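You operate a simulated robot arm through the tools that you are given. There is no shell and no other tool. Be economical: measure what you need, move in short steps, check, and stop when the job is done.

You are at the controls of a simulated two-armed robot. One attempt, no reset.

JOB
Take the round block and leave it on the silver small plate on the top of the long bench. Open the fifth cart drawer from the top, take the yellow spring and put it in the inside of drawer f20, then shut the drawer. Put the pipe labelled "DN40" from the top of the short bench on the top shelf of the green rack and the pipe that says "DN20" on the upper shelf of the green rack. Put the blue cloth from the top of the low bench on the lower shelf of the green rack and the grey cloth on the top of the short bench. Take the jug on the top of the low bench and put it away on the top shelf of the green rack. Put the 70 pin from the top of the long bench on top of the gauge and the 50 pin on top of the black bush. Put the 3.0 mm shim from the top of the long bench on the top of the long box and the 4.0 mm shim on the large plate there. Open the blue box lid. Do these in any order. Set down upright: yellow spring, jug.

Only the result counts: the job must be done as asked and must still hold three seconds after the hand-in. Knocking over, shifting, dropping, spilling or breaking anything else fails it. A push-on lid holds only when it is set on centred and level and pressed home; a screw cap is set on level and turned clockwise until tight. Flat cloth is picked up by pressing the open fingertips on it (5 to 10 N) and closing them slowly along it; thin cloth reads only 2 to 8 mm in the jaws.

ROBOT AND FRAMES
Two 7-joint arms with fingered hands on one trunk, on a base that drives. Base frame: it is fixed to the floor where the robot stands at the start and does not move with it; the origin is under the middle of the robot, x ahead of it, y to its left, z up; the surface under the hand at the start is at about z = 980. Readings come in mm, rad, newtons and seconds.
The left shoulder is at the start at [40, 146, 1055], the right one opposite. With the tool pointing down near the work surface each hand reaches from about 100 to 680 mm from the robot's upright axis, wherever it stands, measured 20 degrees to its own side. Places, roughly: black bush (5x5x4 cm) [800, 2500, 900]; blue box lid [500, 2600, 1100]; cloth [-6250, 4500, 500]; fifth cart drawer [500, -700, 500]; gauge [1000, 2000, 1000]; inside of drawer F20 [500, -700, 500]; jug [-5750, 4500, 500]; large plate [1000, 1750, 1000]; lower shelf of the green rack [-8300, 4300, 600]; pin [1000, 2250, 1000]; pipe [-8250, 5750, 1000]; round block (6x6x5 cm) [600, -100, 900]; shim [750, 1500, 1000]; small plate (9x8x2 cm) [900, -100, 900]; top of the long box [4600, 900, 600]; top of the short bench [-8200, 5800, 900]; top shelf of the green rack [-8300, 4300, 1400]; upper shelf of the green rack [-8300, 4300, 1000]; yellow spring (3x3x6 cm) [1300, 400, 900]. Payload 4 kg a hand.
The TCP of each hand is the grasp point between the finger pads, 26 mm short of the fingertips. In the tool frame z runs along the fingers and y along their closing line. The gripper opens to 148 mm. The gripper's body begins 73 mm behind the TCP. The gripper is a hand of 3 fingers: y runs from the thumb to the fingers, the wrist lies at [0, 0, -224] in the tool frame, and closing takes about 1.5 s.
Orientation is that of the tool frame in the base frame, as [roll, pitch, yaw] about the fixed x, y, z axes, in that order (R = Rz(yaw) Ry(pitch) Rx(roll)). With the fingers straight down and closing along the base's y, the tool's x points along the base's -x, its y along +y and its z along -z.

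CONTROLS
- The arms move only by the tool jog_arm. It takes "left_deltas", "right_deltas" or both (then of equal length, played together; a hand with none holds still); each is a list of rows, each an object (a shift or turn left out is 0, a gripper value left out holds the last) with "rot": the turn, a rotation vector about the tool's x, y, z in rad, a list of three; "translation": the shift along the tool's x, y, z in mm, a list of three. In form: [{"rot": [wx, wy, wz], "translation": [x, y, z]}, ...]. A call has 1 to 12 rows; each row is the pose to reach, as a shift and turn from the pose commanded when the call began, along the tool's axes at that moment. "left_claw" and "right_claw" are, for a hand that has rows, the gripper command, from -1 (fully open) to 1 (shut), values between in proportion, set as the call begins (left out, the last holds). Rows are played at 5 a second. More than 50 mm and 0.15 rad between two rows, or a gripper value outside its range, and nothing of the call is played. A pose out of reach is approached as far as the arm can. The call stops where the force on the tool passes 40 N (or 10 N more than at its start, if that is more) or the arm is blocked; 0.2 s more then pass. Each finger travels about 108 mm/s and halts on what it meets, pressing with about 25 N; the grip force reading is that of the motor and also rises with nothing between the fingers. The clock runs only during rows and for 0.2 s after the last one: add rows that repeat a pose to give the fingers time. The reply holds the time, the measured pose of the TCP, the force on the tool along the base axes, the opening and the grip force, in the units named above and with some noise, with the torque about the TCP (base axes, N m) and any sound that the robot's microphone picked up.
- Cameras (640 x 400 px; columns grow to the right, rows downward): "scene" is now at [87.5, -51.9, 1280.2]; the picture's right is [-0.61, -0.79, 0.00], its down [-0.48, 0.37, -0.79] and it looks along [0.63, -0.48, -0.61] (base axes); focal length 214 px, centre (320, 200). "left" rides on the left gripper at [-68, -39, -90] in its tool frame; the picture's right is [0.50, -0.87, 0.00], its down [0.66, 0.38, -0.65] and it looks along [0.57, 0.33, 0.76] (tool axes); focal length 222 px, centre (320, 200). "right" rides on the right gripper at [68, -39, -90] in its tool frame; the picture's right is [0.50, 0.87, 0.00], its down [-0.65, 0.38, -0.65] and it looks along [-0.57, 0.33, 0.76] (tool axes); focal length 222 px, centre (320, 200). There is no depth. A picture from a camera that has moved, and an enlarged one, comes with that camera's place and axes in the base frame and with its lens.
- camera(camera): a new picture of that camera. It takes no simulated time.
- slide_trunk(by): slides the trunk up (or, below 0, down) by that many mm; the arms and the scene camera ride with it, the base frame stays. It gives what a move gives, with no picture.
- base_move(legs): drives the robot by 1 to 6 legs, each [ahead, left, turn to the left] in mm, mm and rad, along the robot's own axes; the way and the turn of a leg run together, so that a leg with both is an arc; at most 1500 mm and 3.142 rad a leg. The arms and the cameras ride along, it lands a little off, and it stops where it bumps. It gives what a move gives.
- set_fingers(finger1, finger2, thumb_bend, hand): sets how far each is bent, from 0 (flat) to 1 (curled in); at 0.3 the hand is open as for a grip, at 0.7 the pads meet at the TCP. One left out holds its place. A second passes; each finger stops where it meets its share of the squeeze, and holds until it gets a number again. A gripper value or a shape takes the hand back. It gives what a move gives, with no picture; readings hold the bend of each and the force on the fingers (four entries, about 0 where the hand has none), thumb and palm.
- grasp_type(shape, hand): the hand has 3 fingers and takes this shape, open, in about a second: jaw (thumb against the fingers, like two jaws); tri (thumb and two fingers); tip (a fingertip pinch); poke (one finger out to press); point (the index stretched); flat (the hand flat); cup (the hand cupped); fist (a fist). The gripper value then closes the fingers along that shape, each until it touches; the sizes above hold for jaw. It gives what a move gives, with no picture.
- aim_head(pan, tilt): turns the head with the scene camera to pan (to the left, within 1.501 rad either way) and tilt (down, from -0.506 to 1.204), counted from straight ahead of the robot. It gives what a move gives.
- close_up(camera, box): a new picture of the part [left, top, right, bottom] of that camera's present view, enlarged. It takes no simulated time.
- job_done(): hands the job in; it is judged then, once.

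Work in short steps. Places have to be worked out from the pictures, the camera data and where the tool is seen: move nearer, look again, correct. Check each grasp and each placing, and mend what went wrong. You have 577 turns and 370 pictures in all, those below and enlarged ones among them. Open the grippers and draw the arms clear of the work before you hand the job in, unless the task says otherwise.

The tools are called after "Request:" as name(argument=value, ...) on one line, values as JSON. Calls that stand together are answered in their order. jog_arm: Moves the arms, as the interface text tells. Its arguments: {"type":"object","properties":{"left_deltas":{"type":"array","items":{"type":"object","properties":{"rot":{"type":"array","items":{"type":"number"}},"translation":{"type":"array","items":{"type":"number"}}}}},"left_claw":{"type":"number"},"right_deltas":{"type":"array","items":{"type":"object","properties":{"rot":{"type":"array","items":{"type":"number"}},"translation":{"type":"array","items":{"type":"number"}}}}},"right_claw":{"type":"number"}},"required":[]} The other tools are called the same way: slide_trunk (by) slides the trunk up or down; grasp_type (shape, hand) gives the hand a shape; set_fingers (finger1, finger2, thumb_bend, hand) moves the fingers one by one; base_move (legs) drives the base; aim_head (pan, tilt) turns the head that bears the scene camera; camera (camera) takes a picture; close_up (camera, box) takes an enlarged picture of a part of a camera's view; job_done () hands the job in.

At the start:

```text
t: 0.0
left_tcp_pos: [444.4, -79.8, 1177.9]
left_ee_rot: [3.141, -0.001, 3.141]
left_wrist_force: [0.7, -0.8, -0.1]
left_moment: [0.01, 0.04, -0.01]
left_grip_width: 147.8
left_gripper_force: 0.0
left_shape: jaw
left_bend: [0.3, 0.3, 0.3]
left_finger forces: [0.0, 0.0, 0.1, 0.0, 0.1, 0.1]
right_tcp_pos: [376.1, -499.8, 1171.8]
right_ee_rot: [3.141, -0.001, 3.141]
right_wrist_force: [-1.0, 0.2, 0.0]
right_moment: [-0.02, -0.01, 0.01]
right_grip_width: 147.8
right_gripper_force: 0.0
right_shape: jaw
right_bend: [0.3, 0.3, 0.3]
right_finger forces: [0.1, 0.1, 0.0, 0.1, 0.1, 0.0]
trunk travel left (down, up): [-225.0, 281.0]
robot x, y, heading: [0.4, 0.3, 0.002]
head pan, tilt: [-0.658, 0.66]
```

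scene: 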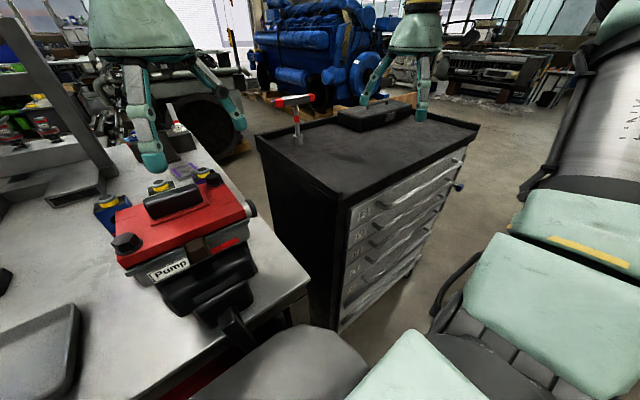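
right: 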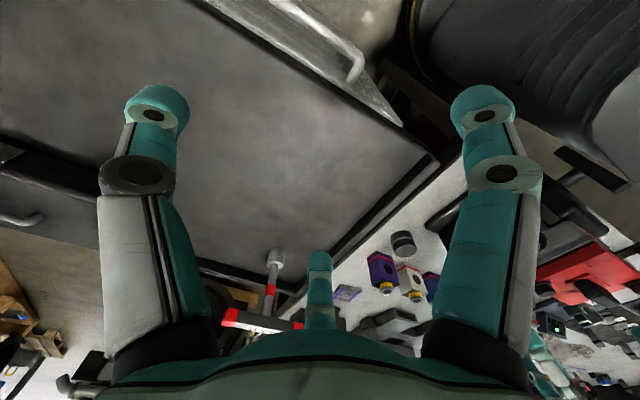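
left: 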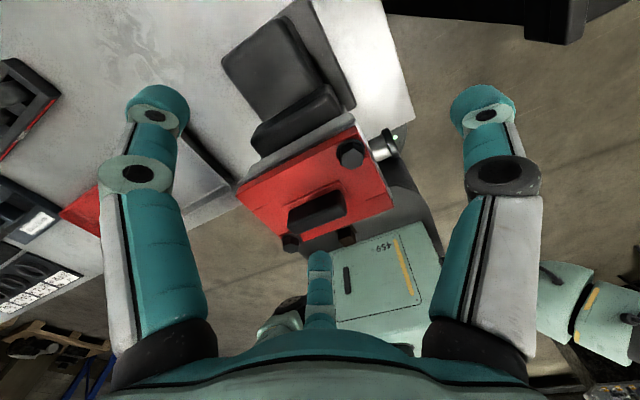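

I start by looking around from the starting place with the head.

Request:
aim_head(pan=0.0, tilt=0.6)

Request:
camera(camera="scene")

Request:
aim_head(pan=0.9, tilt=0.5)

Request:
camera(camera="scene")

```text
t: 1.0
left_tcp_pos: [444.0, -80.5, 1179.3]
left_ee_rot: [3.142, -0.001, 3.141]
left_wrist_force: [-0.4, -0.2, -0.3]
left_moment: [0.04, -0.01, 0.0]
left_grip_width: 147.7
left_gripper_force: 0.0
left_shape: jaw
left_bend: [0.3, 0.3, 0.3]
left_finger forces: [0.0, 0.0, 0.0, 0.0, 0.0, 0.0]
right_tcp_pos: [375.0, -501.2, 1169.7]
right_ee_rot: [3.139, -0.001, 3.14]
right_wrist_force: [0.2, -0.1, 0.0]
right_moment: [0.03, -0.04, 0.01]
right_grip_width: 147.7
right_gripper_force: 0.0
right_shape: jaw
right_bend: [0.3, 0.3, 0.3]
right_finger forces: [0.1, 0.0, 0.1, 0.0, 0.1, 0.0]
trunk travel left (down, up): [-225.0, 281.0]
robot x, y, heading: [-1.9, 4.2, 0.002]
head pan, tilt: [0.0, 0.6]
```

```text
366 pictures are left
camera scene: at [107.5, 0.8, 1285.3], right [0.0, -1.0, 0.0], down [-0.57, 0.0, -0.82], along [0.82, 0.0, -0.57], focal length 214 px, centre (320, 200)
```

scene: 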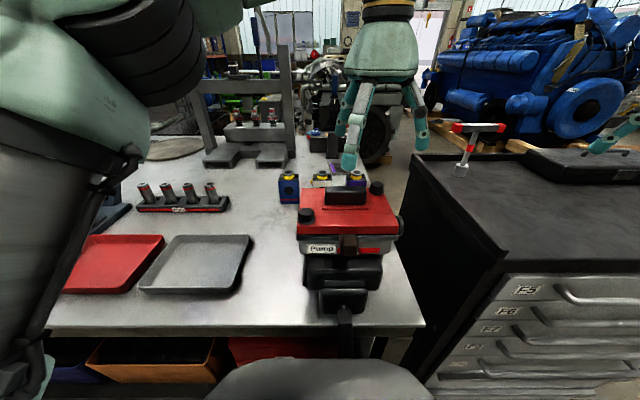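

```text
t: 2.2
left_tcp_pos: [444.2, -79.9, 1178.6]
left_ee_rot: [-3.141, -0.001, 3.141]
left_wrist_force: [-0.2, 0.4, 0.0]
left_moment: [0.02, 0.03, -0.01]
left_grip_width: 148.0
left_gripper_force: 0.0
left_shape: jaw
left_bend: [0.3, 0.3, 0.3]
left_finger forces: [0.0, 0.2, 0.0, 0.0, 0.0, 0.0]
right_tcp_pos: [375.1, -500.4, 1170.8]
right_ee_rot: [3.14, 0.0, 3.139]
right_wrist_force: [-0.8, -0.2, 0.6]
right_moment: [0.01, 0.01, 0.01]
right_grip_width: 147.9
right_gripper_force: 0.1
right_shape: jaw
right_bend: [0.3, 0.3, 0.3]
right_finger forces: [0.1, 0.1, 0.0, 0.0, 0.1, 0.0]
trunk travel left (down, up): [-225.0, 281.0]
robot x, y, heading: [-0.2, 1.8, -0.0]
head pan, tilt: [0.901, 0.499]
```

```text
365 pictures are left
camera scene: at [75.7, 72.2, 1294.4], right [0.78, -0.62, 0.0], down [-0.3, -0.37, -0.88], along [0.55, 0.69, -0.48], focal length 214 px, centre (320, 200)
```

scene: 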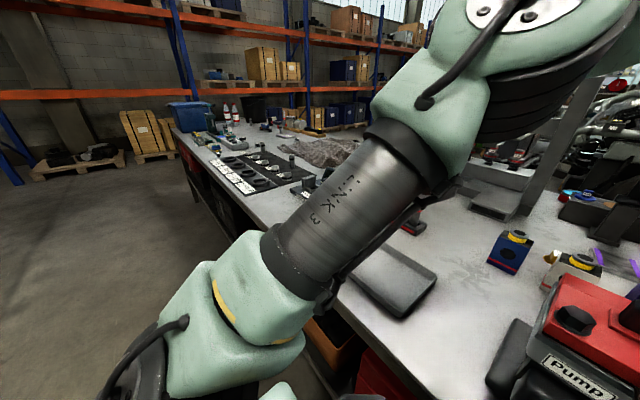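

I zoom in on the regions of interest from straight ahead.

Request:
aim_head(pan=0.0, tilt=0.6)

Request:
close_up(camera="scene", box=[260, 120, 420, 220])

Request:
close_up(camera="scene", box=[120, 80, 320, 220])

Request:
close_up(camera="scene", box=[400, 240, 640, 400])

```text
t: 3.4
left_tcp_pos: [444.2, -81.3, 1179.2]
left_ee_rot: [-3.141, 0.0, -3.14]
left_wrist_force: [-0.3, 0.0, 0.1]
left_moment: [0.0, 0.0, 0.0]
left_grip_width: 147.9
left_gripper_force: 0.2
left_shape: jaw
left_bend: [0.3, 0.3, 0.3]
left_finger forces: [0.0, 0.1, 0.1, 0.0, 0.0, 0.0]
right_tcp_pos: [375.9, -500.6, 1171.4]
right_ee_rot: [3.141, -0.001, 3.14]
right_wrist_force: [-0.8, 0.2, 0.3]
right_moment: [0.01, 0.0, -0.01]
right_grip_width: 147.9
right_gripper_force: 0.1
right_shape: jaw
right_bend: [0.3, 0.3, 0.3]
right_finger forces: [0.0, 0.1, 0.0, 0.0, 0.0, 0.0]
trunk travel left (down, up): [-225.0, 281.0]
robot x, y, heading: [-0.6, -2.6, 0.004]
head pan, tilt: [0.0, 0.6]
```

```text
4.00 times, centred on (340, 170) of scene
camera zoom: at [107.5, 1.0, 1285.3], right [0.0, -1.0, 0.0], down [-0.57, 0.0, -0.82], along [0.82, 0.0, -0.57], focal length 858 px, centre (240, 320)
```

zoom: 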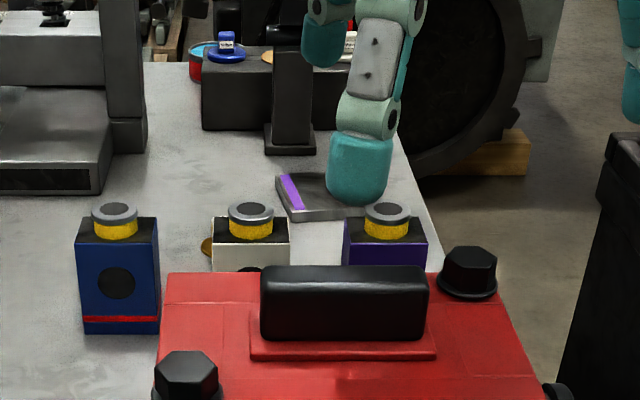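

```text
2.86 times, centred on (220, 150) of scene
camera zoom: at [107.5, 1.0, 1285.3], right [0.0, -1.0, 0.0], down [-0.57, 0.0, -0.82], along [0.82, 0.0, -0.57], focal length 613 px, centre (606, 343)
```

zoom: 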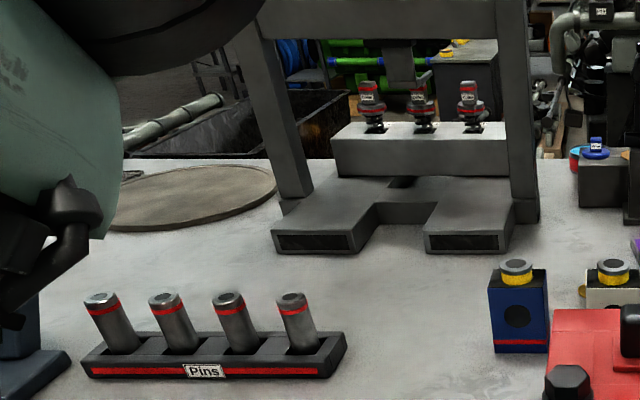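

```text
2.50 times, centred on (520, 320) of scene
camera zoom: at [107.5, 1.0, 1285.3], right [0.0, -1.0, 0.0], down [-0.57, 0.0, -0.82], along [0.82, 0.0, -0.57], focal length 536 px, centre (-180, -100)
```

zoom: 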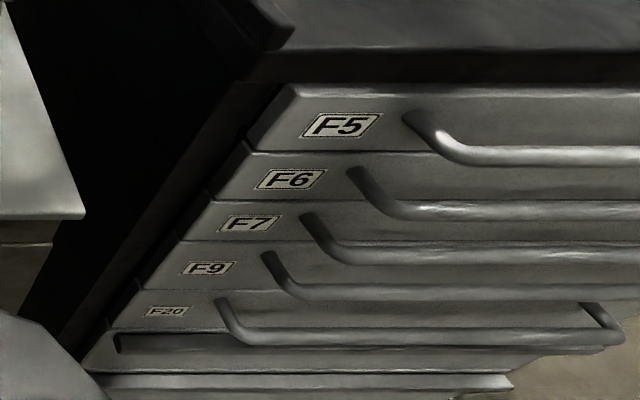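

Zoom from the right hand camera to see the round block and the small plate.

Request:
close_up(camera="right", box=[320, 210, 480, 310])

```text
4.00 times, centred on (400, 260) of right
camera zoom: at [307.1, -538.4, 1260.2], right [-0.5, 0.87, 0.0], down [0.66, 0.38, 0.65], along [0.57, 0.33, -0.76], focal length 888 px, centre (0, -40)
```

zoom: 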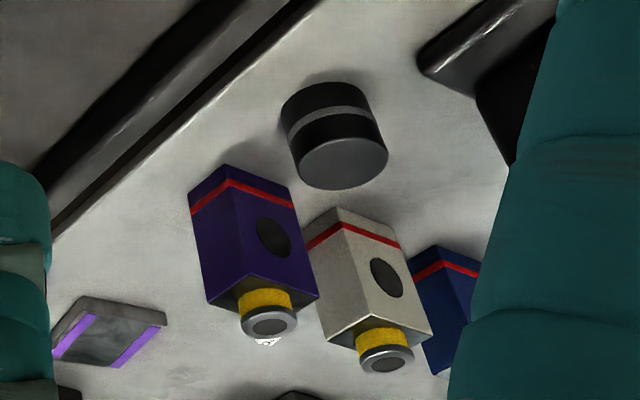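

I need to know how the base sits relative to the bench edge; look down.

Request:
aim_head(pan=-0.35, tilt=1.15)

Request:
camera(camera="scene")

```text
t: 4.4
left_tcp_pos: [444.3, -81.3, 1178.8]
left_ee_rot: [3.141, 0.001, 3.141]
left_wrist_force: [-0.5, -0.2, -0.2]
left_moment: [0.01, 0.05, 0.02]
left_grip_width: 147.7
left_gripper_force: 0.0
left_shape: jaw
left_bend: [0.3, 0.3, 0.3]
left_finger forces: [0.1, 0.1, 0.1, 0.1, 0.0, 0.1]
right_tcp_pos: [375.5, -499.8, 1171.7]
right_ee_rot: [-3.141, -0.001, 3.139]
right_wrist_force: [-0.4, 0.1, 0.2]
right_moment: [-0.03, -0.04, -0.01]
right_grip_width: 147.8
right_gripper_force: 0.0
right_shape: jaw
right_bend: [0.3, 0.3, 0.3]
right_finger forces: [0.0, 0.0, 0.0, 0.0, 0.0, 0.0]
trunk travel left (down, up): [-225.0, 281.0]
robot x, y, heading: [-0.7, 1.4, -0.0]
head pan, tilt: [-0.351, 1.15]
```

```text
360 pictures are left
camera scene: at [75.1, -19.5, 1243.7], right [-0.34, -0.94, 0.0], down [-0.86, 0.31, -0.41], along [0.38, -0.14, -0.91], focal length 214 px, centre (320, 200)
```

scene: 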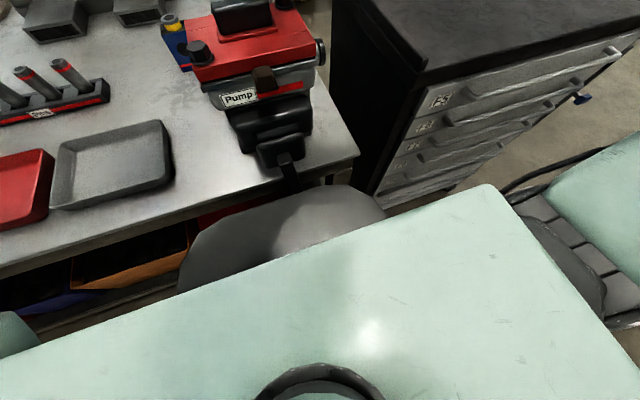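

The cart stands about x 330–830, y −330…; there appears to be free floor behind it from which plate and round block are both in reach. I look right for the driving path.

Request:
aim_head(pan=-1.3, tilt=0.4)

Request:
camera(camera="scene")

Request:
aim_head(pan=-0.5, tilt=0.3)

Request:
camera(camera="scene")

```text
t: 5.6
left_tcp_pos: [444.7, -81.2, 1178.5]
left_ee_rot: [3.141, 0.0, 3.141]
left_wrist_force: [-0.9, -0.1, 0.2]
left_moment: [0.02, -0.03, -0.03]
left_grip_width: 147.8
left_gripper_force: 0.1
left_shape: jaw
left_bend: [0.3, 0.3, 0.3]
left_finger forces: [0.0, 0.1, 0.0, 0.0, 0.0, 0.1]
right_tcp_pos: [375.1, -500.8, 1171.5]
right_ee_rot: [-3.142, -0.001, 3.14]
right_wrist_force: [0.4, 0.2, 0.3]
right_moment: [0.01, 0.0, -0.01]
right_grip_width: 148.0
right_gripper_force: 0.1
right_shape: jaw
right_bend: [0.3, 0.3, 0.3]
right_finger forces: [0.1, 0.0, 0.0, 0.0, 0.0, 0.1]
trunk travel left (down, up): [-225.0, 281.0]
robot x, y, heading: [1.6, 0.9, 0.001]
head pan, tilt: [-1.3, 0.4]
```

```text
359 pictures are left
camera scene: at [44.0, -88.3, 1303.5], right [-0.96, -0.27, 0.0], down [-0.1, 0.38, -0.92], along [0.25, -0.89, -0.39], focal length 214 px, centre (320, 200)
```

scene: 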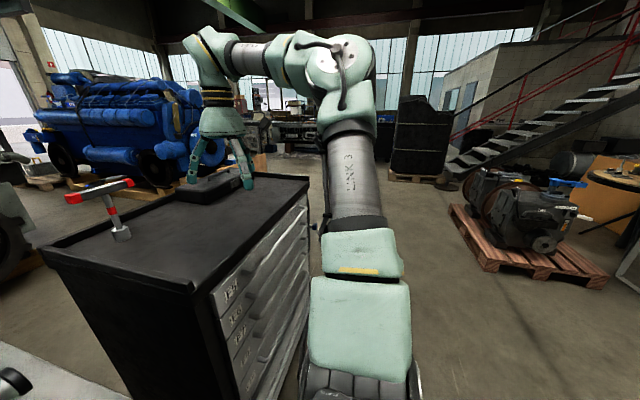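

```text
t: 6.8
left_tcp_pos: [443.4, -81.4, 1179.5]
left_ee_rot: [-3.141, -0.001, 3.14]
left_wrist_force: [0.4, 0.1, -0.3]
left_moment: [0.0, 0.01, 0.01]
left_grip_width: 147.9
left_gripper_force: 0.1
left_shape: jaw
left_bend: [0.3, 0.3, 0.3]
left_finger forces: [0.1, 0.0, 0.1, 0.0, 0.0, 0.1]
right_tcp_pos: [374.2, -499.3, 1171.2]
right_ee_rot: [3.141, -0.001, 3.139]
right_wrist_force: [-0.2, -0.5, -0.3]
right_moment: [0.0, 0.03, -0.03]
right_grip_width: 147.9
right_gripper_force: 0.1
right_shape: jaw
right_bend: [0.3, 0.3, 0.3]
right_finger forces: [0.1, 0.1, 0.0, 0.0, 0.0, 0.0]
trunk travel left (down, up): [-225.0, 281.0]
robot x, y, heading: [3.0, 1.0, 0.002]
head pan, tilt: [-0.499, 0.3]
```

```text
358 pictures are left
camera scene: at [101.0, -43.9, 1312.8], right [-0.48, -0.88, 0.0], down [-0.26, 0.14, -0.96], along [0.84, -0.46, -0.3], focal length 214 px, centre (320, 200)
```

scene: 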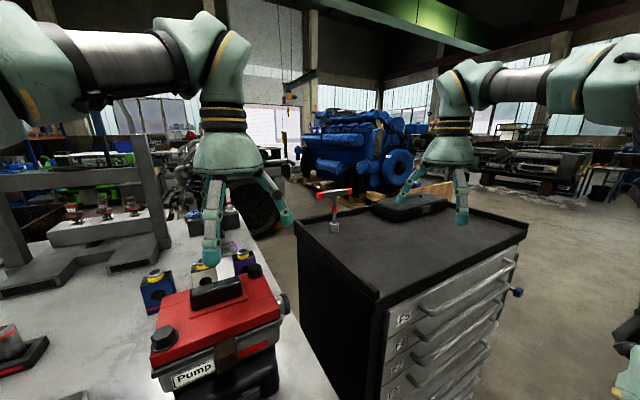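

The floor right of and behind the cart is free; I drive around the cart in legs, keeping well clear.

Request:
base_move(legs=[[-350, 0, 0], [0, -1500, 0], [0, -250, 0], [1500, 0, 0], [150, 0, 0], [0, 900, 0]])

Request:
base_move(legs=[[0, 0, 2.2]])

Request:
aim_head(pan=0.0, tilt=0.5)

Request:
camera(camera="scene")

```text
t: 29.7
left_tcp_pos: [1741.5, -968.0, 1178.2]
left_ee_rot: [-3.141, 0.0, 3.112]
left_wrist_force: [0.1, 0.4, -0.3]
left_moment: [-0.02, 0.05, -0.04]
left_grip_width: 147.9
left_gripper_force: 0.0
left_shape: jaw
left_bend: [0.3, 0.3, 0.3]
left_finger forces: [0.1, 0.1, 0.0, 0.0, 0.1, 0.1]
right_tcp_pos: [1661.4, -1384.4, 1170.4]
right_ee_rot: [-3.14, 0.001, 3.109]
right_wrist_force: [0.1, -0.2, -0.7]
right_moment: [0.0, -0.01, 0.01]
right_grip_width: 148.0
right_gripper_force: 0.1
right_shape: jaw
right_bend: [0.3, 0.3, 0.3]
right_finger forces: [0.0, 0.2, 0.0, 0.0, 0.0, 0.0]
trunk travel left (down, up): [-225.0, 281.0]
robot x, y, heading: [1299.2, -868.5, -0.029]
head pan, tilt: [-0.499, 0.3]
```

```text
t: 35.4
left_tcp_pos: [1120.9, -460.0, 1178.6]
left_ee_rot: [3.141, -0.001, -0.978]
left_wrist_force: [0.6, 0.2, -0.7]
left_moment: [0.02, 0.01, 0.01]
left_grip_width: 147.8
left_gripper_force: 0.0
left_shape: jaw
left_bend: [0.3, 0.3, 0.3]
left_finger forces: [0.1, 0.0, 0.1, 0.0, 0.0, 0.0]
right_tcp_pos: [1508.5, -282.1, 1171.6]
right_ee_rot: [-3.141, 0.0, -0.98]
right_wrist_force: [0.5, 0.1, 0.0]
right_moment: [0.0, 0.02, -0.03]
right_grip_width: 148.1
right_gripper_force: 0.0
right_shape: jaw
right_bend: [0.3, 0.3, 0.3]
right_finger forces: [0.0, 0.1, 0.1, 0.1, 0.0, 0.0]
trunk travel left (down, up): [-225.0, 281.0]
robot x, y, heading: [1302.5, -873.1, 2.165]
head pan, tilt: [-0.499, 0.3]
```

```text
t: 36.3
left_tcp_pos: [1120.3, -459.6, 1178.6]
left_ee_rot: [-3.141, 0.0, -0.978]
left_wrist_force: [0.2, -0.8, -0.5]
left_moment: [0.02, 0.02, 0.02]
left_grip_width: 148.0
left_gripper_force: 0.0
left_shape: jaw
left_bend: [0.3, 0.3, 0.3]
left_finger forces: [0.1, 0.1, 0.0, 0.0, 0.1, 0.1]
right_tcp_pos: [1506.7, -282.1, 1171.1]
right_ee_rot: [3.141, 0.0, -0.981]
right_wrist_force: [0.0, -0.4, 0.7]
right_moment: [0.02, -0.06, -0.02]
right_grip_width: 148.0
right_gripper_force: 0.1
right_shape: jaw
right_bend: [0.3, 0.3, 0.3]
right_finger forces: [0.0, 0.0, 0.0, 0.0, 0.0, 0.0]
trunk travel left (down, up): [-225.0, 281.0]
robot x, y, heading: [1301.2, -875.1, 2.166]
head pan, tilt: [0.0, 0.499]
```

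```text
357 pictures are left
camera scene: at [1238.2, -778.9, 1294.4], right [0.83, 0.56, 0.0], down [0.27, -0.4, -0.88], along [-0.49, 0.73, -0.48], focal length 214 px, centre (320, 200)
```

scene: 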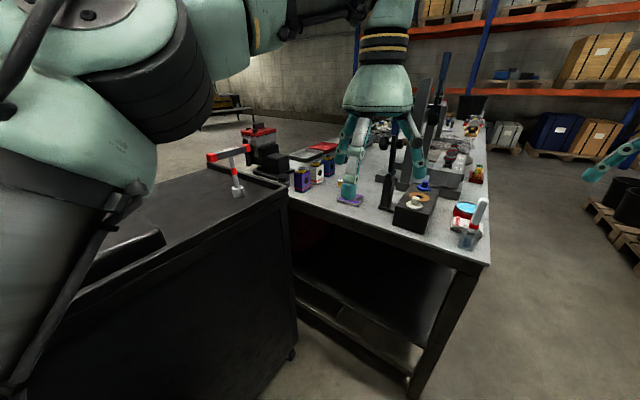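

Bench end corner is near (1377,-195). I raise the trunk a bit and drive to about (1130,-500), where the left arm reaches block and plate.

Request:
slide_trunk(by=100)

Request:
base_move(legs=[[380, -68, 0]])

Request:
camera(camera="left")

Request:
aim_head(pan=0.1, tilt=0.7)

Request:
camera(camera="scene")

```text
t: 37.6
left_tcp_pos: [1121.4, -457.9, 1276.5]
left_ee_rot: [3.142, -0.001, -0.98]
left_wrist_force: [0.6, 0.5, 0.0]
left_moment: [0.0, -0.02, 0.01]
left_grip_width: 147.9
left_gripper_force: 0.1
left_shape: jaw
left_bend: [0.3, 0.3, 0.3]
left_finger forces: [0.0, 0.0, 0.0, 0.1, 0.1, 0.1]
right_tcp_pos: [1507.1, -281.8, 1269.0]
right_ee_rot: [3.141, 0.0, -0.98]
right_wrist_force: [0.2, -1.1, -0.2]
right_moment: [-0.03, 0.0, 0.02]
right_grip_width: 147.6
right_gripper_force: 0.1
right_shape: jaw
right_bend: [0.3, 0.3, 0.3]
right_finger forces: [0.0, 0.1, 0.0, 0.1, 0.0, 0.1]
trunk travel left (down, up): [-325.0, 181.0]
robot x, y, heading: [1298.5, -874.2, 2.162]
head pan, tilt: [0.0, 0.499]
```

```text
t: 40.1
left_tcp_pos: [964.7, -100.7, 1277.5]
left_ee_rot: [3.14, 0.002, -0.981]
left_wrist_force: [0.1, -0.2, -0.1]
left_moment: [-0.01, 0.0, -0.02]
left_grip_width: 147.9
left_gripper_force: 0.0
left_shape: jaw
left_bend: [0.3, 0.3, 0.3]
left_finger forces: [0.0, 0.0, 0.1, 0.1, 0.0, 0.1]
right_tcp_pos: [1351.4, 75.2, 1271.2]
right_ee_rot: [-3.141, 0.002, -0.983]
right_wrist_force: [-0.8, -0.7, 0.1]
right_moment: [0.01, 0.03, 0.01]
right_grip_width: 147.6
right_gripper_force: 0.0
right_shape: jaw
right_bend: [0.3, 0.3, 0.3]
right_finger forces: [0.1, 0.0, 0.0, 0.0, 0.0, 0.1]
trunk travel left (down, up): [-325.0, 181.0]
robot x, y, heading: [1145.0, -513.4, 2.16]
head pan, tilt: [0.0, 0.499]
```

```text
356 pictures are left
camera left: at [961.0, -23.3, 1368.9], right [1.0, 0.07, 0.0], down [0.05, -0.76, 0.65], along [0.04, -0.65, -0.76], focal length 222 px, centre (320, 200)
```

left: 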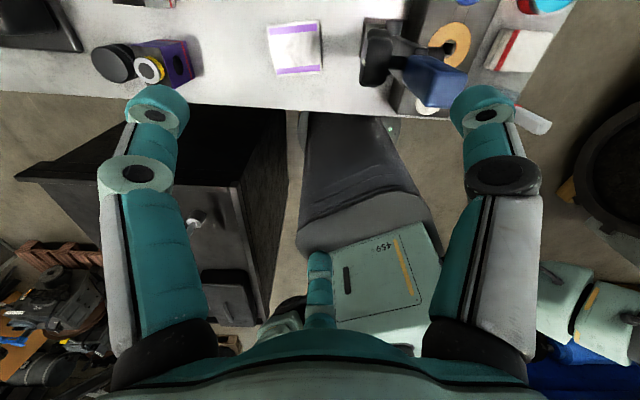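

```text
t: 40.8
left_tcp_pos: [964.1, -99.5, 1277.2]
left_ee_rot: [3.14, 0.001, -0.981]
left_wrist_force: [-0.4, -0.7, 0.4]
left_moment: [0.0, 0.02, 0.01]
left_grip_width: 148.0
left_gripper_force: 0.1
left_shape: jaw
left_bend: [0.3, 0.3, 0.3]
left_finger forces: [0.0, 0.1, 0.0, 0.0, 0.0, 0.0]
right_tcp_pos: [1352.3, 76.6, 1269.7]
right_ee_rot: [3.141, -0.001, -0.983]
right_wrist_force: [0.8, 0.3, -0.7]
right_moment: [-0.01, -0.01, 0.0]
right_grip_width: 147.8
right_gripper_force: 0.1
right_shape: jaw
right_bend: [0.3, 0.3, 0.3]
right_finger forces: [0.0, 0.0, 0.0, 0.0, 0.0, 0.0]
trunk travel left (down, up): [-325.0, 181.0]
robot x, y, heading: [1141.8, -514.0, 2.16]
head pan, tilt: [0.099, 0.7]
```

```text
355 pictures are left
camera scene: at [1077.8, -429.9, 1375.6], right [0.77, 0.64, 0.0], down [0.41, -0.5, -0.76], along [-0.49, 0.59, -0.64], focal length 214 px, centre (320, 200)
```

scene: 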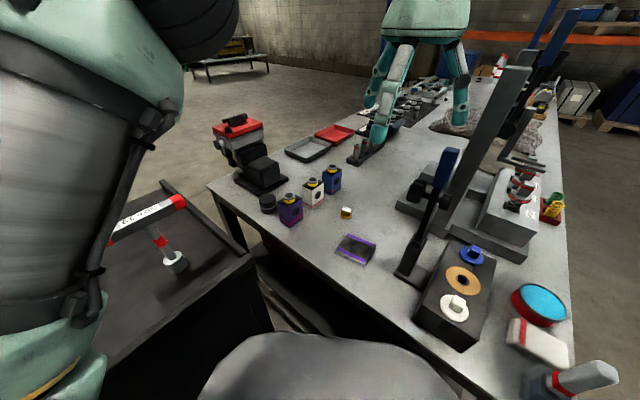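

Plate is at about (918,-80) and the round black block about (600,-122). I check the plate in close-up, and swing the left hand above the block with the closing line along base y.

Request:
close_up(camera="scene", box=[240, 160, 400, 270])

Request:
jog_arm(left_deltas=[{"translation": [-18, 31, 23], "rot": [0, 0, -0.098]}, {"translation": [-37, 63, 45], "rot": [0, 0, -0.196]}, {"translation": [-55, 94, 68], "rot": [0, 0, -0.294]}, {"translation": [-74, 126, 91], "rot": [0, 0, -0.392]}, {"translation": [-92, 157, 113], "rot": [0, 0, -0.49]}, {"translation": [-111, 188, 136], "rot": [0, 0, -0.588]}, {"translation": [-130, 220, 159], "rot": [0, 0, -0.686]}, {"translation": [-148, 251, 182], "rot": [0, 0, -0.784]}, {"translation": [-167, 283, 204], "rot": [0, 0, -0.882]}, {"translation": [-185, 314, 227], "rot": [0, 0, -0.98]}, {"translation": [-185, 314, 227], "rot": [0, 0, -0.98]}], left_claw=-0.3)

Request:
camera(camera="left")

```text
3.64 times, centred on (320, 215) of scene
camera zoom: at [1077.8, -429.9, 1375.6], right [0.77, 0.64, 0.0], down [0.41, -0.5, -0.76], along [-0.49, 0.59, -0.64], focal length 780 px, centre (320, 146)
```

zoom: 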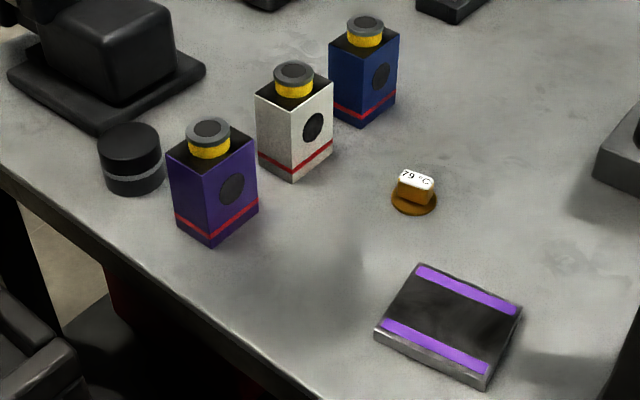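

```text
t: 43.2
left_tcp_pos: [600.0, -121.0, 1052.0]
left_ee_rot: [3.14, 0.0, 0.0]
left_wrist_force: [-0.5, 0.9, -1.8]
left_moment: [0.02, 0.03, 0.01]
left_grip_width: 96.7
left_gripper_force: 0.0
left_shape: jaw
left_bend: [0.3, 0.3, 0.7]
left_finger forces: [0.0, 0.0, 0.1, 0.0, 0.0, 0.0]
right_tcp_pos: [1350.9, 75.5, 1270.4]
right_ee_rot: [-3.141, 0.0, -0.983]
right_wrist_force: [-0.1, 0.6, -1.0]
right_moment: [-0.02, 0.04, 0.01]
right_grip_width: 147.7
right_gripper_force: 0.0
right_shape: jaw
right_bend: [0.3, 0.3, 0.3]
right_finger forces: [0.0, 0.0, 0.0, 0.0, 0.1, 0.1]
trunk travel left (down, up): [-325.0, 181.0]
robot x, y, heading: [1144.4, -515.5, 2.161]
head pan, tilt: [0.099, 0.7]
```

```text
353 pictures are left
camera left: at [533.4, -82.8, 1142.3], right [0.5, 0.87, 0.0], down [0.66, -0.38, 0.65], along [0.57, -0.33, -0.76], focal length 222 px, centre (320, 200)
```

left: 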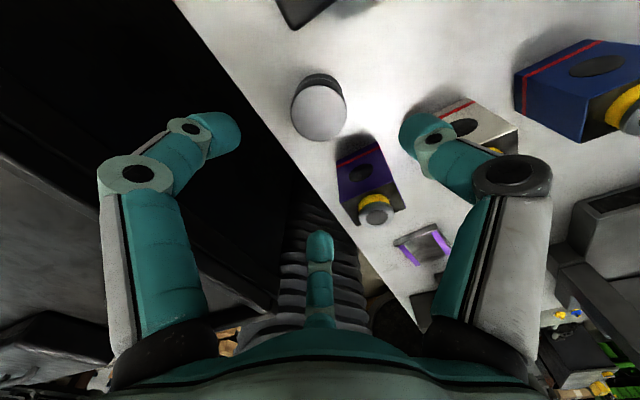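

The block is centred under the hand (598,-123). The hand is a three-finger layout with clearance around; I descend.

Request:
jog_arm(left_deltas=[{"translation": [-1, 2, 40]}, {"translation": [-1, 2, 80]}, {"translation": [-1, 2, 105]}, {"translation": [-1, 2, 105]}])

Request:
camera(camera="left")

Request:
close_up(camera="scene", box=[220, 130, 380, 230])

```text
t: 44.2
left_tcp_pos: [599.6, -123.7, 944.8]
left_ee_rot: [-3.139, -0.002, 0.0]
left_wrist_force: [-0.1, 0.5, 1.1]
left_moment: [0.0, 0.01, 0.0]
left_grip_width: 96.4
left_gripper_force: 0.0
left_shape: jaw
left_bend: [0.3, 0.3, 0.7]
left_finger forces: [0.0, 0.0, 0.0, 0.1, 0.0, 0.0]
right_tcp_pos: [1352.2, 76.1, 1270.6]
right_ee_rot: [-3.141, 0.0, -0.983]
right_wrist_force: [-0.2, 0.5, -0.3]
right_moment: [0.02, -0.02, -0.01]
right_grip_width: 147.7
right_gripper_force: 0.0
right_shape: jaw
right_bend: [0.3, 0.3, 0.3]
right_finger forces: [0.0, 0.1, 0.1, 0.0, 0.1, 0.0]
trunk travel left (down, up): [-325.0, 181.0]
robot x, y, heading: [1142.8, -511.4, 2.158]
head pan, tilt: [0.099, 0.7]
```

```text
352 pictures are left
camera left: at [533.4, -84.9, 1036.0], right [0.5, 0.87, 0.0], down [0.66, -0.38, 0.65], along [0.57, -0.33, -0.76], focal length 222 px, centre (320, 200)
```

left: 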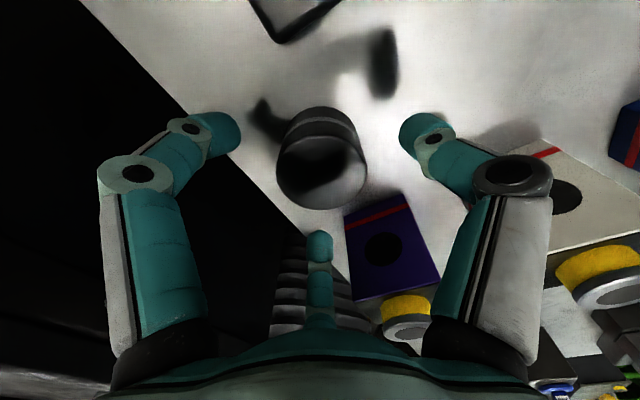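

```text
4.00 times, centred on (300, 180) of scene
camera zoom: at [1077.8, -430.7, 1375.6], right [0.77, 0.64, 0.0], down [0.41, -0.5, -0.76], along [-0.49, 0.59, -0.64], focal length 858 px, centre (400, 280)
```

zoom: 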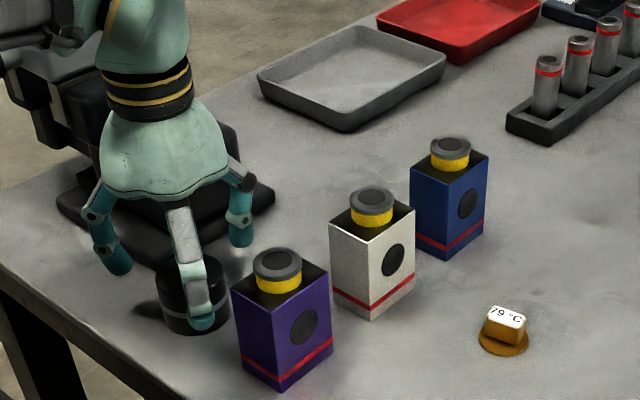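

Fingers straddle the block cleanly. Descend another 28 mm and close.

Request:
jog_arm(left_deltas=[{"translation": [-1, -1, 15]}, {"translation": [-2, -1, 29]}, {"translation": [-2, -1, 29]}])

Request:
jog_arm(left_deltas=[{"translation": [0, 0, 0]}, {"translation": [0, 0, 0]}, {"translation": [0, 0, 0]}, {"translation": [0, 0, 0]}, {"translation": [0, 0, 0]}, {"translation": [0, 0, 0]}, {"translation": [0, 0, 0]}], left_claw=1)

Request:
camera(camera="left")

```text
t: 45.0
left_tcp_pos: [597.2, -122.1, 915.6]
left_ee_rot: [-3.141, -0.001, -0.001]
left_wrist_force: [-0.6, 0.5, -0.4]
left_moment: [0.01, 0.02, 0.01]
left_grip_width: 96.3
left_gripper_force: 0.0
left_shape: jaw
left_bend: [0.3, 0.3, 0.7]
left_finger forces: [0.0, 0.0, 0.0, 0.1, 0.0, 0.0]
right_tcp_pos: [1351.9, 76.0, 1271.0]
right_ee_rot: [-3.141, 0.001, -0.982]
right_wrist_force: [0.3, -0.3, -0.5]
right_moment: [-0.02, 0.02, 0.05]
right_grip_width: 147.9
right_gripper_force: 0.1
right_shape: jaw
right_bend: [0.3, 0.3, 0.3]
right_finger forces: [0.1, 0.1, 0.0, 0.1, 0.0, 0.0]
trunk travel left (down, up): [-325.0, 181.0]
robot x, y, heading: [1145.3, -514.6, 2.158]
head pan, tilt: [0.099, 0.7]
```

```text
t: 46.6
left_tcp_pos: [598.4, -121.9, 915.8]
left_ee_rot: [-3.141, 0.0, 0.0]
left_wrist_force: [-0.7, -0.7, 0.1]
left_moment: [0.05, -0.03, 0.05]
left_grip_width: 47.8
left_gripper_force: 25.1
left_shape: jaw
left_bend: [0.77, 0.77, 0.7]
left_finger forces: [22.1, 22.5, 0.1, 0.0, 22.8, 0.0]
right_tcp_pos: [1351.7, 75.9, 1270.0]
right_ee_rot: [-3.141, 0.001, -0.983]
right_wrist_force: [0.3, 0.6, 0.4]
right_moment: [-0.01, -0.01, 0.03]
right_grip_width: 147.8
right_gripper_force: 0.0
right_shape: jaw
right_bend: [0.3, 0.3, 0.3]
right_finger forces: [0.0, 0.1, 0.0, 0.1, 0.1, 0.1]
trunk travel left (down, up): [-325.0, 181.0]
robot x, y, heading: [1145.8, -513.1, 2.159]
head pan, tilt: [0.099, 0.7]
```

```text
350 pictures are left
camera left: at [531.0, -82.5, 1007.1], right [0.5, 0.87, 0.0], down [0.65, -0.38, 0.65], along [0.57, -0.33, -0.76], focal length 222 px, centre (320, 200)
```

left: 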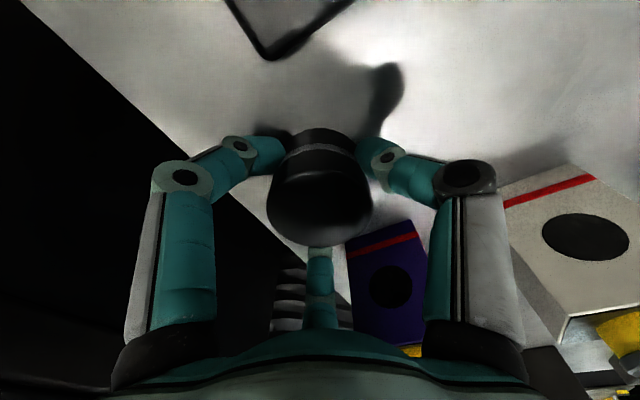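

Block is held (three fingers 22 N). Lift and move above the plate.

Request:
jog_arm(left_deltas=[{"translation": [0, 0, -45]}, {"translation": [0, 0, -90]}, {"translation": [0, 0, -135]}, {"translation": [0, 0, -165]}, {"translation": [45, -6, -165]}, {"translation": [90, -12, -165]}, {"translation": [135, -18, -165]}, {"translation": [180, -24, -165]}, {"translation": [225, -30, -165]}, {"translation": [270, -36, -165]}, {"translation": [318, -42, -165]}, {"translation": [318, -42, -165]}])

Request:
camera(camera="left")

Request:
close_up(camera="scene", box=[260, 120, 500, 270])

```text
t: 49.2
left_tcp_pos: [913.6, -78.6, 1083.4]
left_ee_rot: [3.141, -0.002, 0.0]
left_wrist_force: [-0.2, -0.3, -8.4]
left_moment: [0.04, -0.01, 0.01]
left_grip_width: 47.5
left_gripper_force: 25.3
left_shape: jaw
left_bend: [0.77, 0.77, 0.7]
left_finger forces: [23.3, 23.2, 0.0, 0.0, 23.0, 0.1]
right_tcp_pos: [1349.4, 75.3, 1269.6]
right_ee_rot: [-3.141, 0.0, -0.983]
right_wrist_force: [0.0, -0.7, 0.1]
right_moment: [0.01, -0.02, 0.03]
right_grip_width: 148.0
right_gripper_force: 0.0
right_shape: jaw
right_bend: [0.3, 0.3, 0.3]
right_finger forces: [0.0, 0.0, 0.1, 0.0, 0.0, 0.0]
trunk travel left (down, up): [-325.0, 181.0]
robot x, y, heading: [1146.3, -512.5, 2.164]
head pan, tilt: [0.099, 0.7]
```

```text
349 pictures are left
camera left: at [847.2, -39.4, 1172.7], right [0.5, 0.87, 0.0], down [0.65, -0.38, 0.65], along [0.57, -0.33, -0.76], focal length 222 px, centre (320, 200)
```

left: 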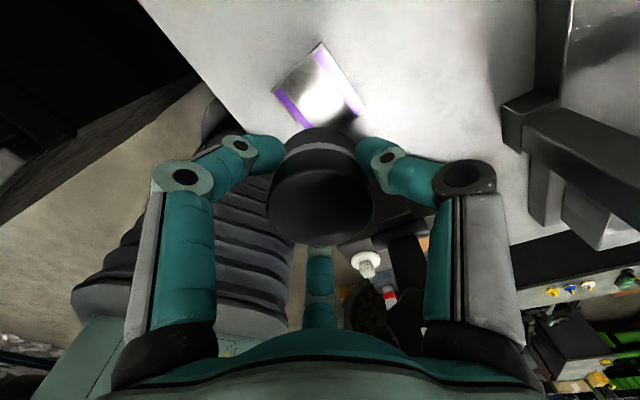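

```text
2.67 times, centred on (380, 195) of scene
camera zoom: at [1076.4, -430.1, 1375.5], right [0.77, 0.64, 0.0], down [0.41, -0.5, -0.76], along [-0.49, 0.59, -0.65], focal length 572 px, centre (160, 213)
```

zoom: 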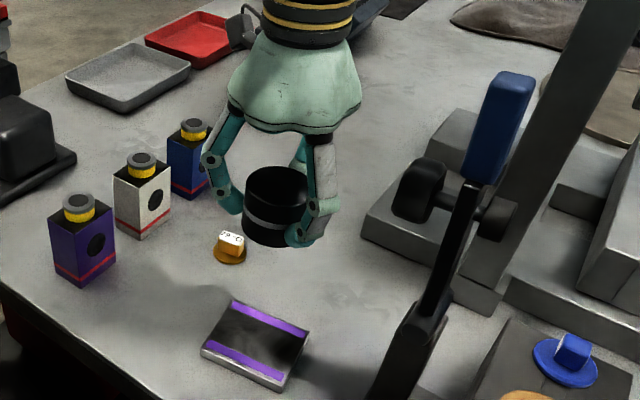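

Adjust to (920,-83) and come down close to the plate.

Request:
jog_arm(left_deltas=[{"translation": [6, 4, 40]}, {"translation": [6, 4, 80]}, {"translation": [6, 4, 120]}, {"translation": [6, 4, 132]}, {"translation": [6, 4, 132]}])

Request:
close_up(camera="scene", box=[280, 170, 440, 270])

Request:
camera(camera="left")

```text
t: 50.4
left_tcp_pos: [920.8, -82.9, 948.7]
left_ee_rot: [-3.141, 0.001, 0.0]
left_wrist_force: [0.3, -0.6, -8.0]
left_moment: [0.02, 0.01, -0.02]
left_grip_width: 47.7
left_gripper_force: 25.6
left_shape: jaw
left_bend: [0.77, 0.77, 0.7]
left_finger forces: [23.1, 23.1, 0.0, 0.1, 22.7, 0.1]
right_tcp_pos: [1351.7, 76.5, 1269.4]
right_ee_rot: [3.141, 0.001, -0.981]
right_wrist_force: [0.5, 0.3, 0.5]
right_moment: [0.0, -0.04, 0.01]
right_grip_width: 147.9
right_gripper_force: 0.1
right_shape: jaw
right_bend: [0.3, 0.3, 0.3]
right_finger forces: [0.1, 0.0, 0.0, 0.0, 0.0, 0.0]
trunk travel left (down, up): [-325.0, 181.0]
robot x, y, heading: [1141.6, -514.8, 2.163]
head pan, tilt: [0.099, 0.7]
```

```text
4.00 times, centred on (360, 220) of scene
camera zoom: at [1077.5, -429.9, 1375.5], right [0.77, 0.64, 0.0], down [0.41, -0.5, -0.76], along [-0.49, 0.59, -0.64], focal length 858 px, centre (160, 120)
```

zoom: 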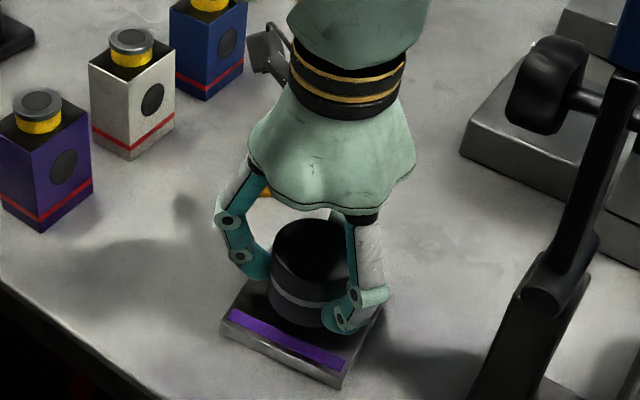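

```text
346 pictures are left
camera left: at [853.8, -43.7, 1040.3], right [0.5, 0.87, 0.0], down [0.65, -0.38, 0.65], along [0.57, -0.33, -0.76], focal length 222 px, centre (320, 200)
```

left: 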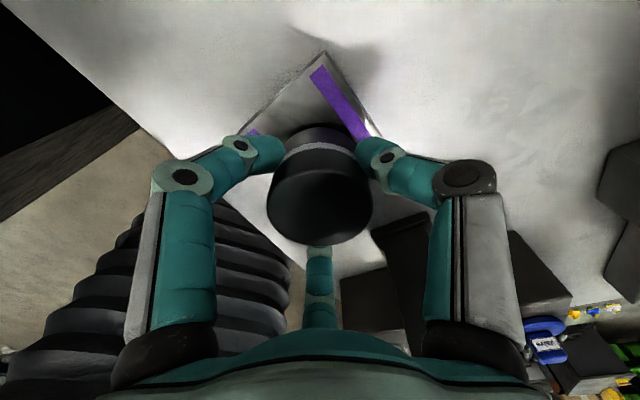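

Nearly there; lower slowly to contact.

Request:
jog_arm(left_deltas=[{"translation": [0, 0, 4]}, {"translation": [0, 0, 8]}, {"translation": [0, 0, 11]}, {"translation": [0, 0, 14]}, {"translation": [0, 0, 16]}, {"translation": [0, 0, 16]}])

```text
t: 51.8
left_tcp_pos: [921.6, -82.9, 933.3]
left_ee_rot: [-3.14, -0.001, -0.001]
left_wrist_force: [-0.1, -0.4, -8.2]
left_moment: [0.01, 0.03, -0.03]
left_grip_width: 47.6
left_gripper_force: 24.8
left_shape: jaw
left_bend: [0.77, 0.77, 0.7]
left_finger forces: [23.2, 23.1, 0.1, 0.0, 22.8, 0.1]
right_tcp_pos: [1351.7, 76.1, 1268.4]
right_ee_rot: [-3.14, -0.001, -0.983]
right_wrist_force: [0.1, 0.2, -0.4]
right_moment: [-0.01, 0.01, -0.01]
right_grip_width: 148.0
right_gripper_force: 0.1
right_shape: jaw
right_bend: [0.3, 0.3, 0.3]
right_finger forces: [0.0, 0.0, 0.0, 0.0, 0.0, 0.1]
trunk travel left (down, up): [-325.0, 181.0]
robot x, y, heading: [1145.9, -511.3, 2.161]
head pan, tilt: [0.099, 0.7]
```

No contact yet; continue in 2 mm steps.

Request:
jog_arm(left_deltas=[{"translation": [0, 0, 2]}, {"translation": [0, 0, 4]}, {"translation": [0, 0, 6]}])

Request:
close_up(camera="scene", box=[320, 200, 400, 250])

```text
t: 52.6
left_tcp_pos: [920.8, -82.7, 929.1]
left_ee_rot: [-3.138, 0.0, 0.0]
left_wrist_force: [-1.9, 0.1, 4.6]
left_moment: [0.0, 0.03, 0.0]
left_grip_width: 47.3
left_gripper_force: 25.0
left_shape: jaw
left_bend: [0.77, 0.77, 0.7]
left_finger forces: [23.8, 23.2, 0.1, 0.1, 24.0, 0.0]
right_tcp_pos: [1350.2, 76.2, 1270.0]
right_ee_rot: [-3.14, -0.003, -0.983]
right_wrist_force: [-0.3, 0.5, -0.3]
right_moment: [-0.01, 0.0, 0.01]
right_grip_width: 147.9
right_gripper_force: 0.1
right_shape: jaw
right_bend: [0.3, 0.3, 0.3]
right_finger forces: [0.1, 0.0, 0.0, 0.1, 0.0, 0.0]
trunk travel left (down, up): [-325.0, 181.0]
robot x, y, heading: [1146.0, -512.9, 2.161]
head pan, tilt: [0.099, 0.7]
```

```text
8.00 times, centred on (360, 225) of scene
camera zoom: at [1078.0, -430.8, 1375.7], right [0.77, 0.64, 0.0], down [0.41, -0.5, -0.76], along [-0.49, 0.59, -0.64], focal length 1716 px, centre (0, 0)
```

zoom: 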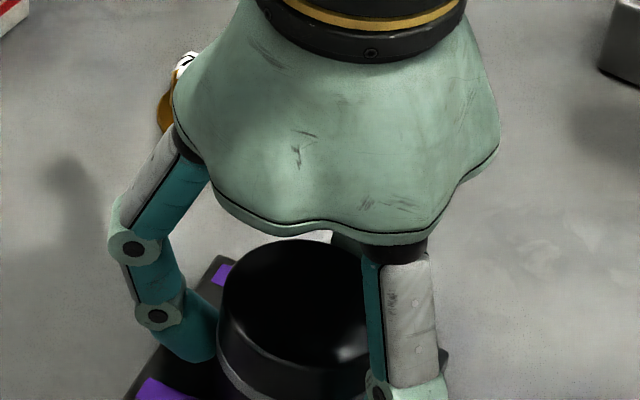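

Contact made. Open and lift straight up.

Request:
jog_arm(left_deltas=[{"translation": [0, 0, 0]}, {"translation": [0, 0, 0]}, {"translation": [0, 0, 0]}, {"translation": [0, 0, 0]}, {"translation": [0, 0, 0]}, {"translation": [0, 0, -40]}, {"translation": [0, 0, -80]}, {"translation": [0, 0, -120]}, {"translation": [0, 0, -160]}, {"translation": [0, 0, -200]}, {"translation": [0, 0, -250]}], left_claw=-0.3)

Request:
close_up(camera="scene", box=[280, 170, 440, 270])

Request:
close_up(camera="left", box=[240, 20, 400, 150])

```text
t: 55.0
left_tcp_pos: [923.2, -82.0, 1178.7]
left_ee_rot: [3.141, 0.001, -0.001]
left_wrist_force: [-0.1, 0.5, 0.7]
left_moment: [0.02, -0.06, 0.03]
left_grip_width: 95.6
left_gripper_force: 0.0
left_shape: jaw
left_bend: [0.3, 0.3, 0.7]
left_finger forces: [0.0, 0.1, 0.0, 0.0, 0.0, 0.1]
right_tcp_pos: [1352.3, 75.4, 1270.5]
right_ee_rot: [3.141, 0.001, -0.983]
right_wrist_force: [0.3, -0.2, -0.7]
right_moment: [0.01, 0.0, 0.01]
right_grip_width: 147.9
right_gripper_force: 0.0
right_shape: jaw
right_bend: [0.3, 0.3, 0.3]
right_finger forces: [0.1, 0.0, 0.0, 0.0, 0.0, 0.1]
trunk travel left (down, up): [-325.0, 181.0]
robot x, y, heading: [1145.2, -516.6, 2.161]
head pan, tilt: [0.099, 0.7]
```

```text
4.00 times, centred on (360, 220) of scene
camera zoom: at [1079.2, -431.3, 1375.7], right [0.77, 0.64, 0.0], down [0.41, -0.5, -0.77], along [-0.49, 0.59, -0.64], focal length 858 px, centre (160, 120)
```

zoom: 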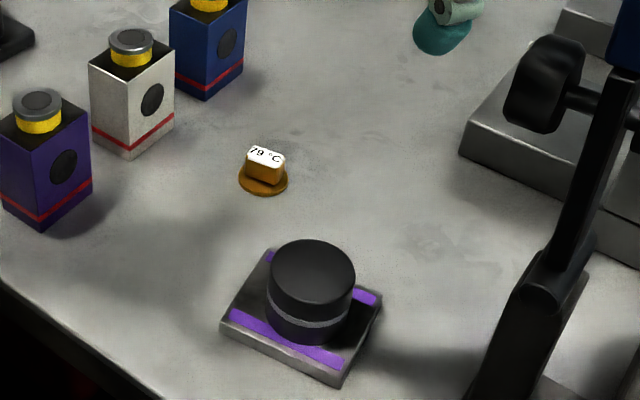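

```text
3.08 times, centred on (320, 85) of left
camera zoom: at [857.4, -43.8, 1269.8], right [0.5, 0.87, 0.0], down [0.66, -0.38, 0.65], along [0.57, -0.33, -0.76], focal length 684 px, centre (320, 554)
```

zoom: 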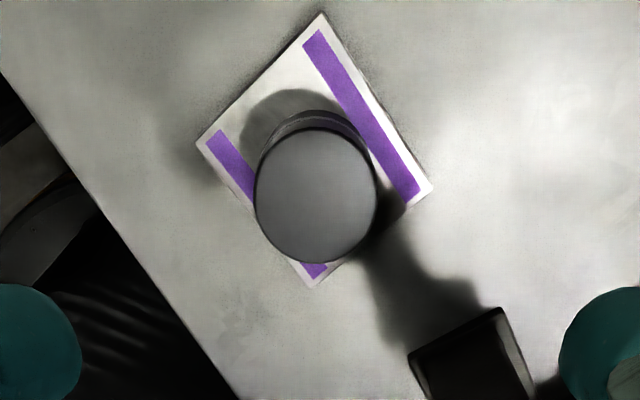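

Block sits squarely on the plate. Now look for the yellow spring at the far side of the bench.

Request:
aim_head(pan=-0.6, tilt=0.5)

Request:
camera(camera="scene")

Request:
camera(camera="right")

```text
t: 56.1
left_tcp_pos: [922.4, -81.4, 1178.3]
left_ee_rot: [-3.141, -0.002, -0.001]
left_wrist_force: [-0.3, 0.1, 0.1]
left_moment: [0.03, 0.01, 0.03]
left_grip_width: 96.0
left_gripper_force: 0.0
left_shape: jaw
left_bend: [0.3, 0.3, 0.7]
left_finger forces: [0.0, 0.0, 0.0, 0.0, 0.0, 0.1]
right_tcp_pos: [1351.2, 76.3, 1270.5]
right_ee_rot: [3.142, 0.001, -0.983]
right_wrist_force: [-0.1, 0.8, -0.1]
right_moment: [-0.01, 0.01, -0.01]
right_grip_width: 148.0
right_gripper_force: 0.0
right_shape: jaw
right_bend: [0.3, 0.3, 0.3]
right_finger forces: [0.0, 0.0, 0.0, 0.0, 0.0, 0.0]
trunk travel left (down, up): [-325.0, 181.0]
robot x, y, heading: [1147.1, -512.7, 2.163]
head pan, tilt: [-0.6, 0.499]
```

```text
342 pictures are left
camera scene: at [1133.0, -405.1, 1393.3], right [1.0, -0.01, 0.0], down [0.0, -0.48, -0.88], along [0.01, 0.88, -0.48], focal length 214 px, centre (320, 200)
```

scene: 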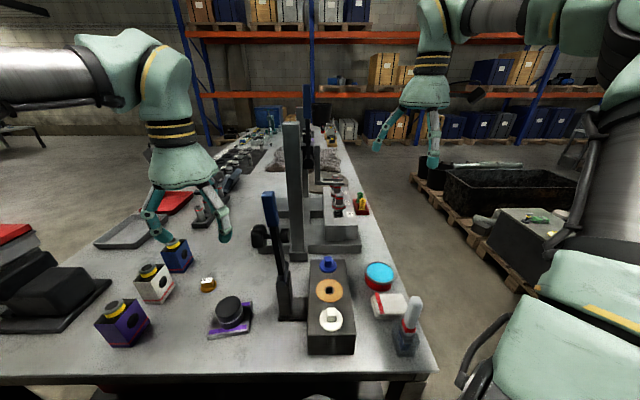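

```text
341 pictures are left
camera right: at [1420.9, 42.2, 1359.2], right [-0.44, -0.9, 0.0], down [-0.68, 0.33, 0.65], along [-0.59, 0.29, -0.76], focal length 222 px, centre (320, 200)
```

right: 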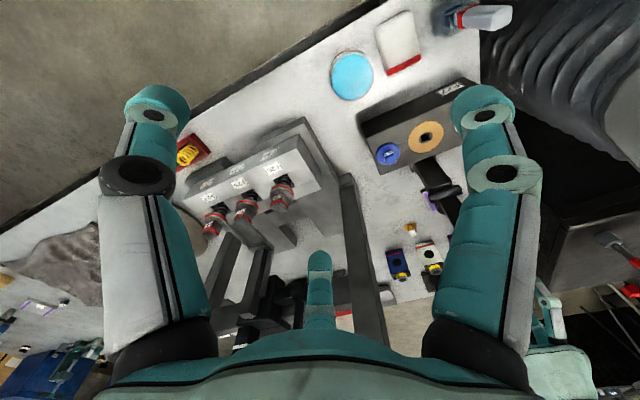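

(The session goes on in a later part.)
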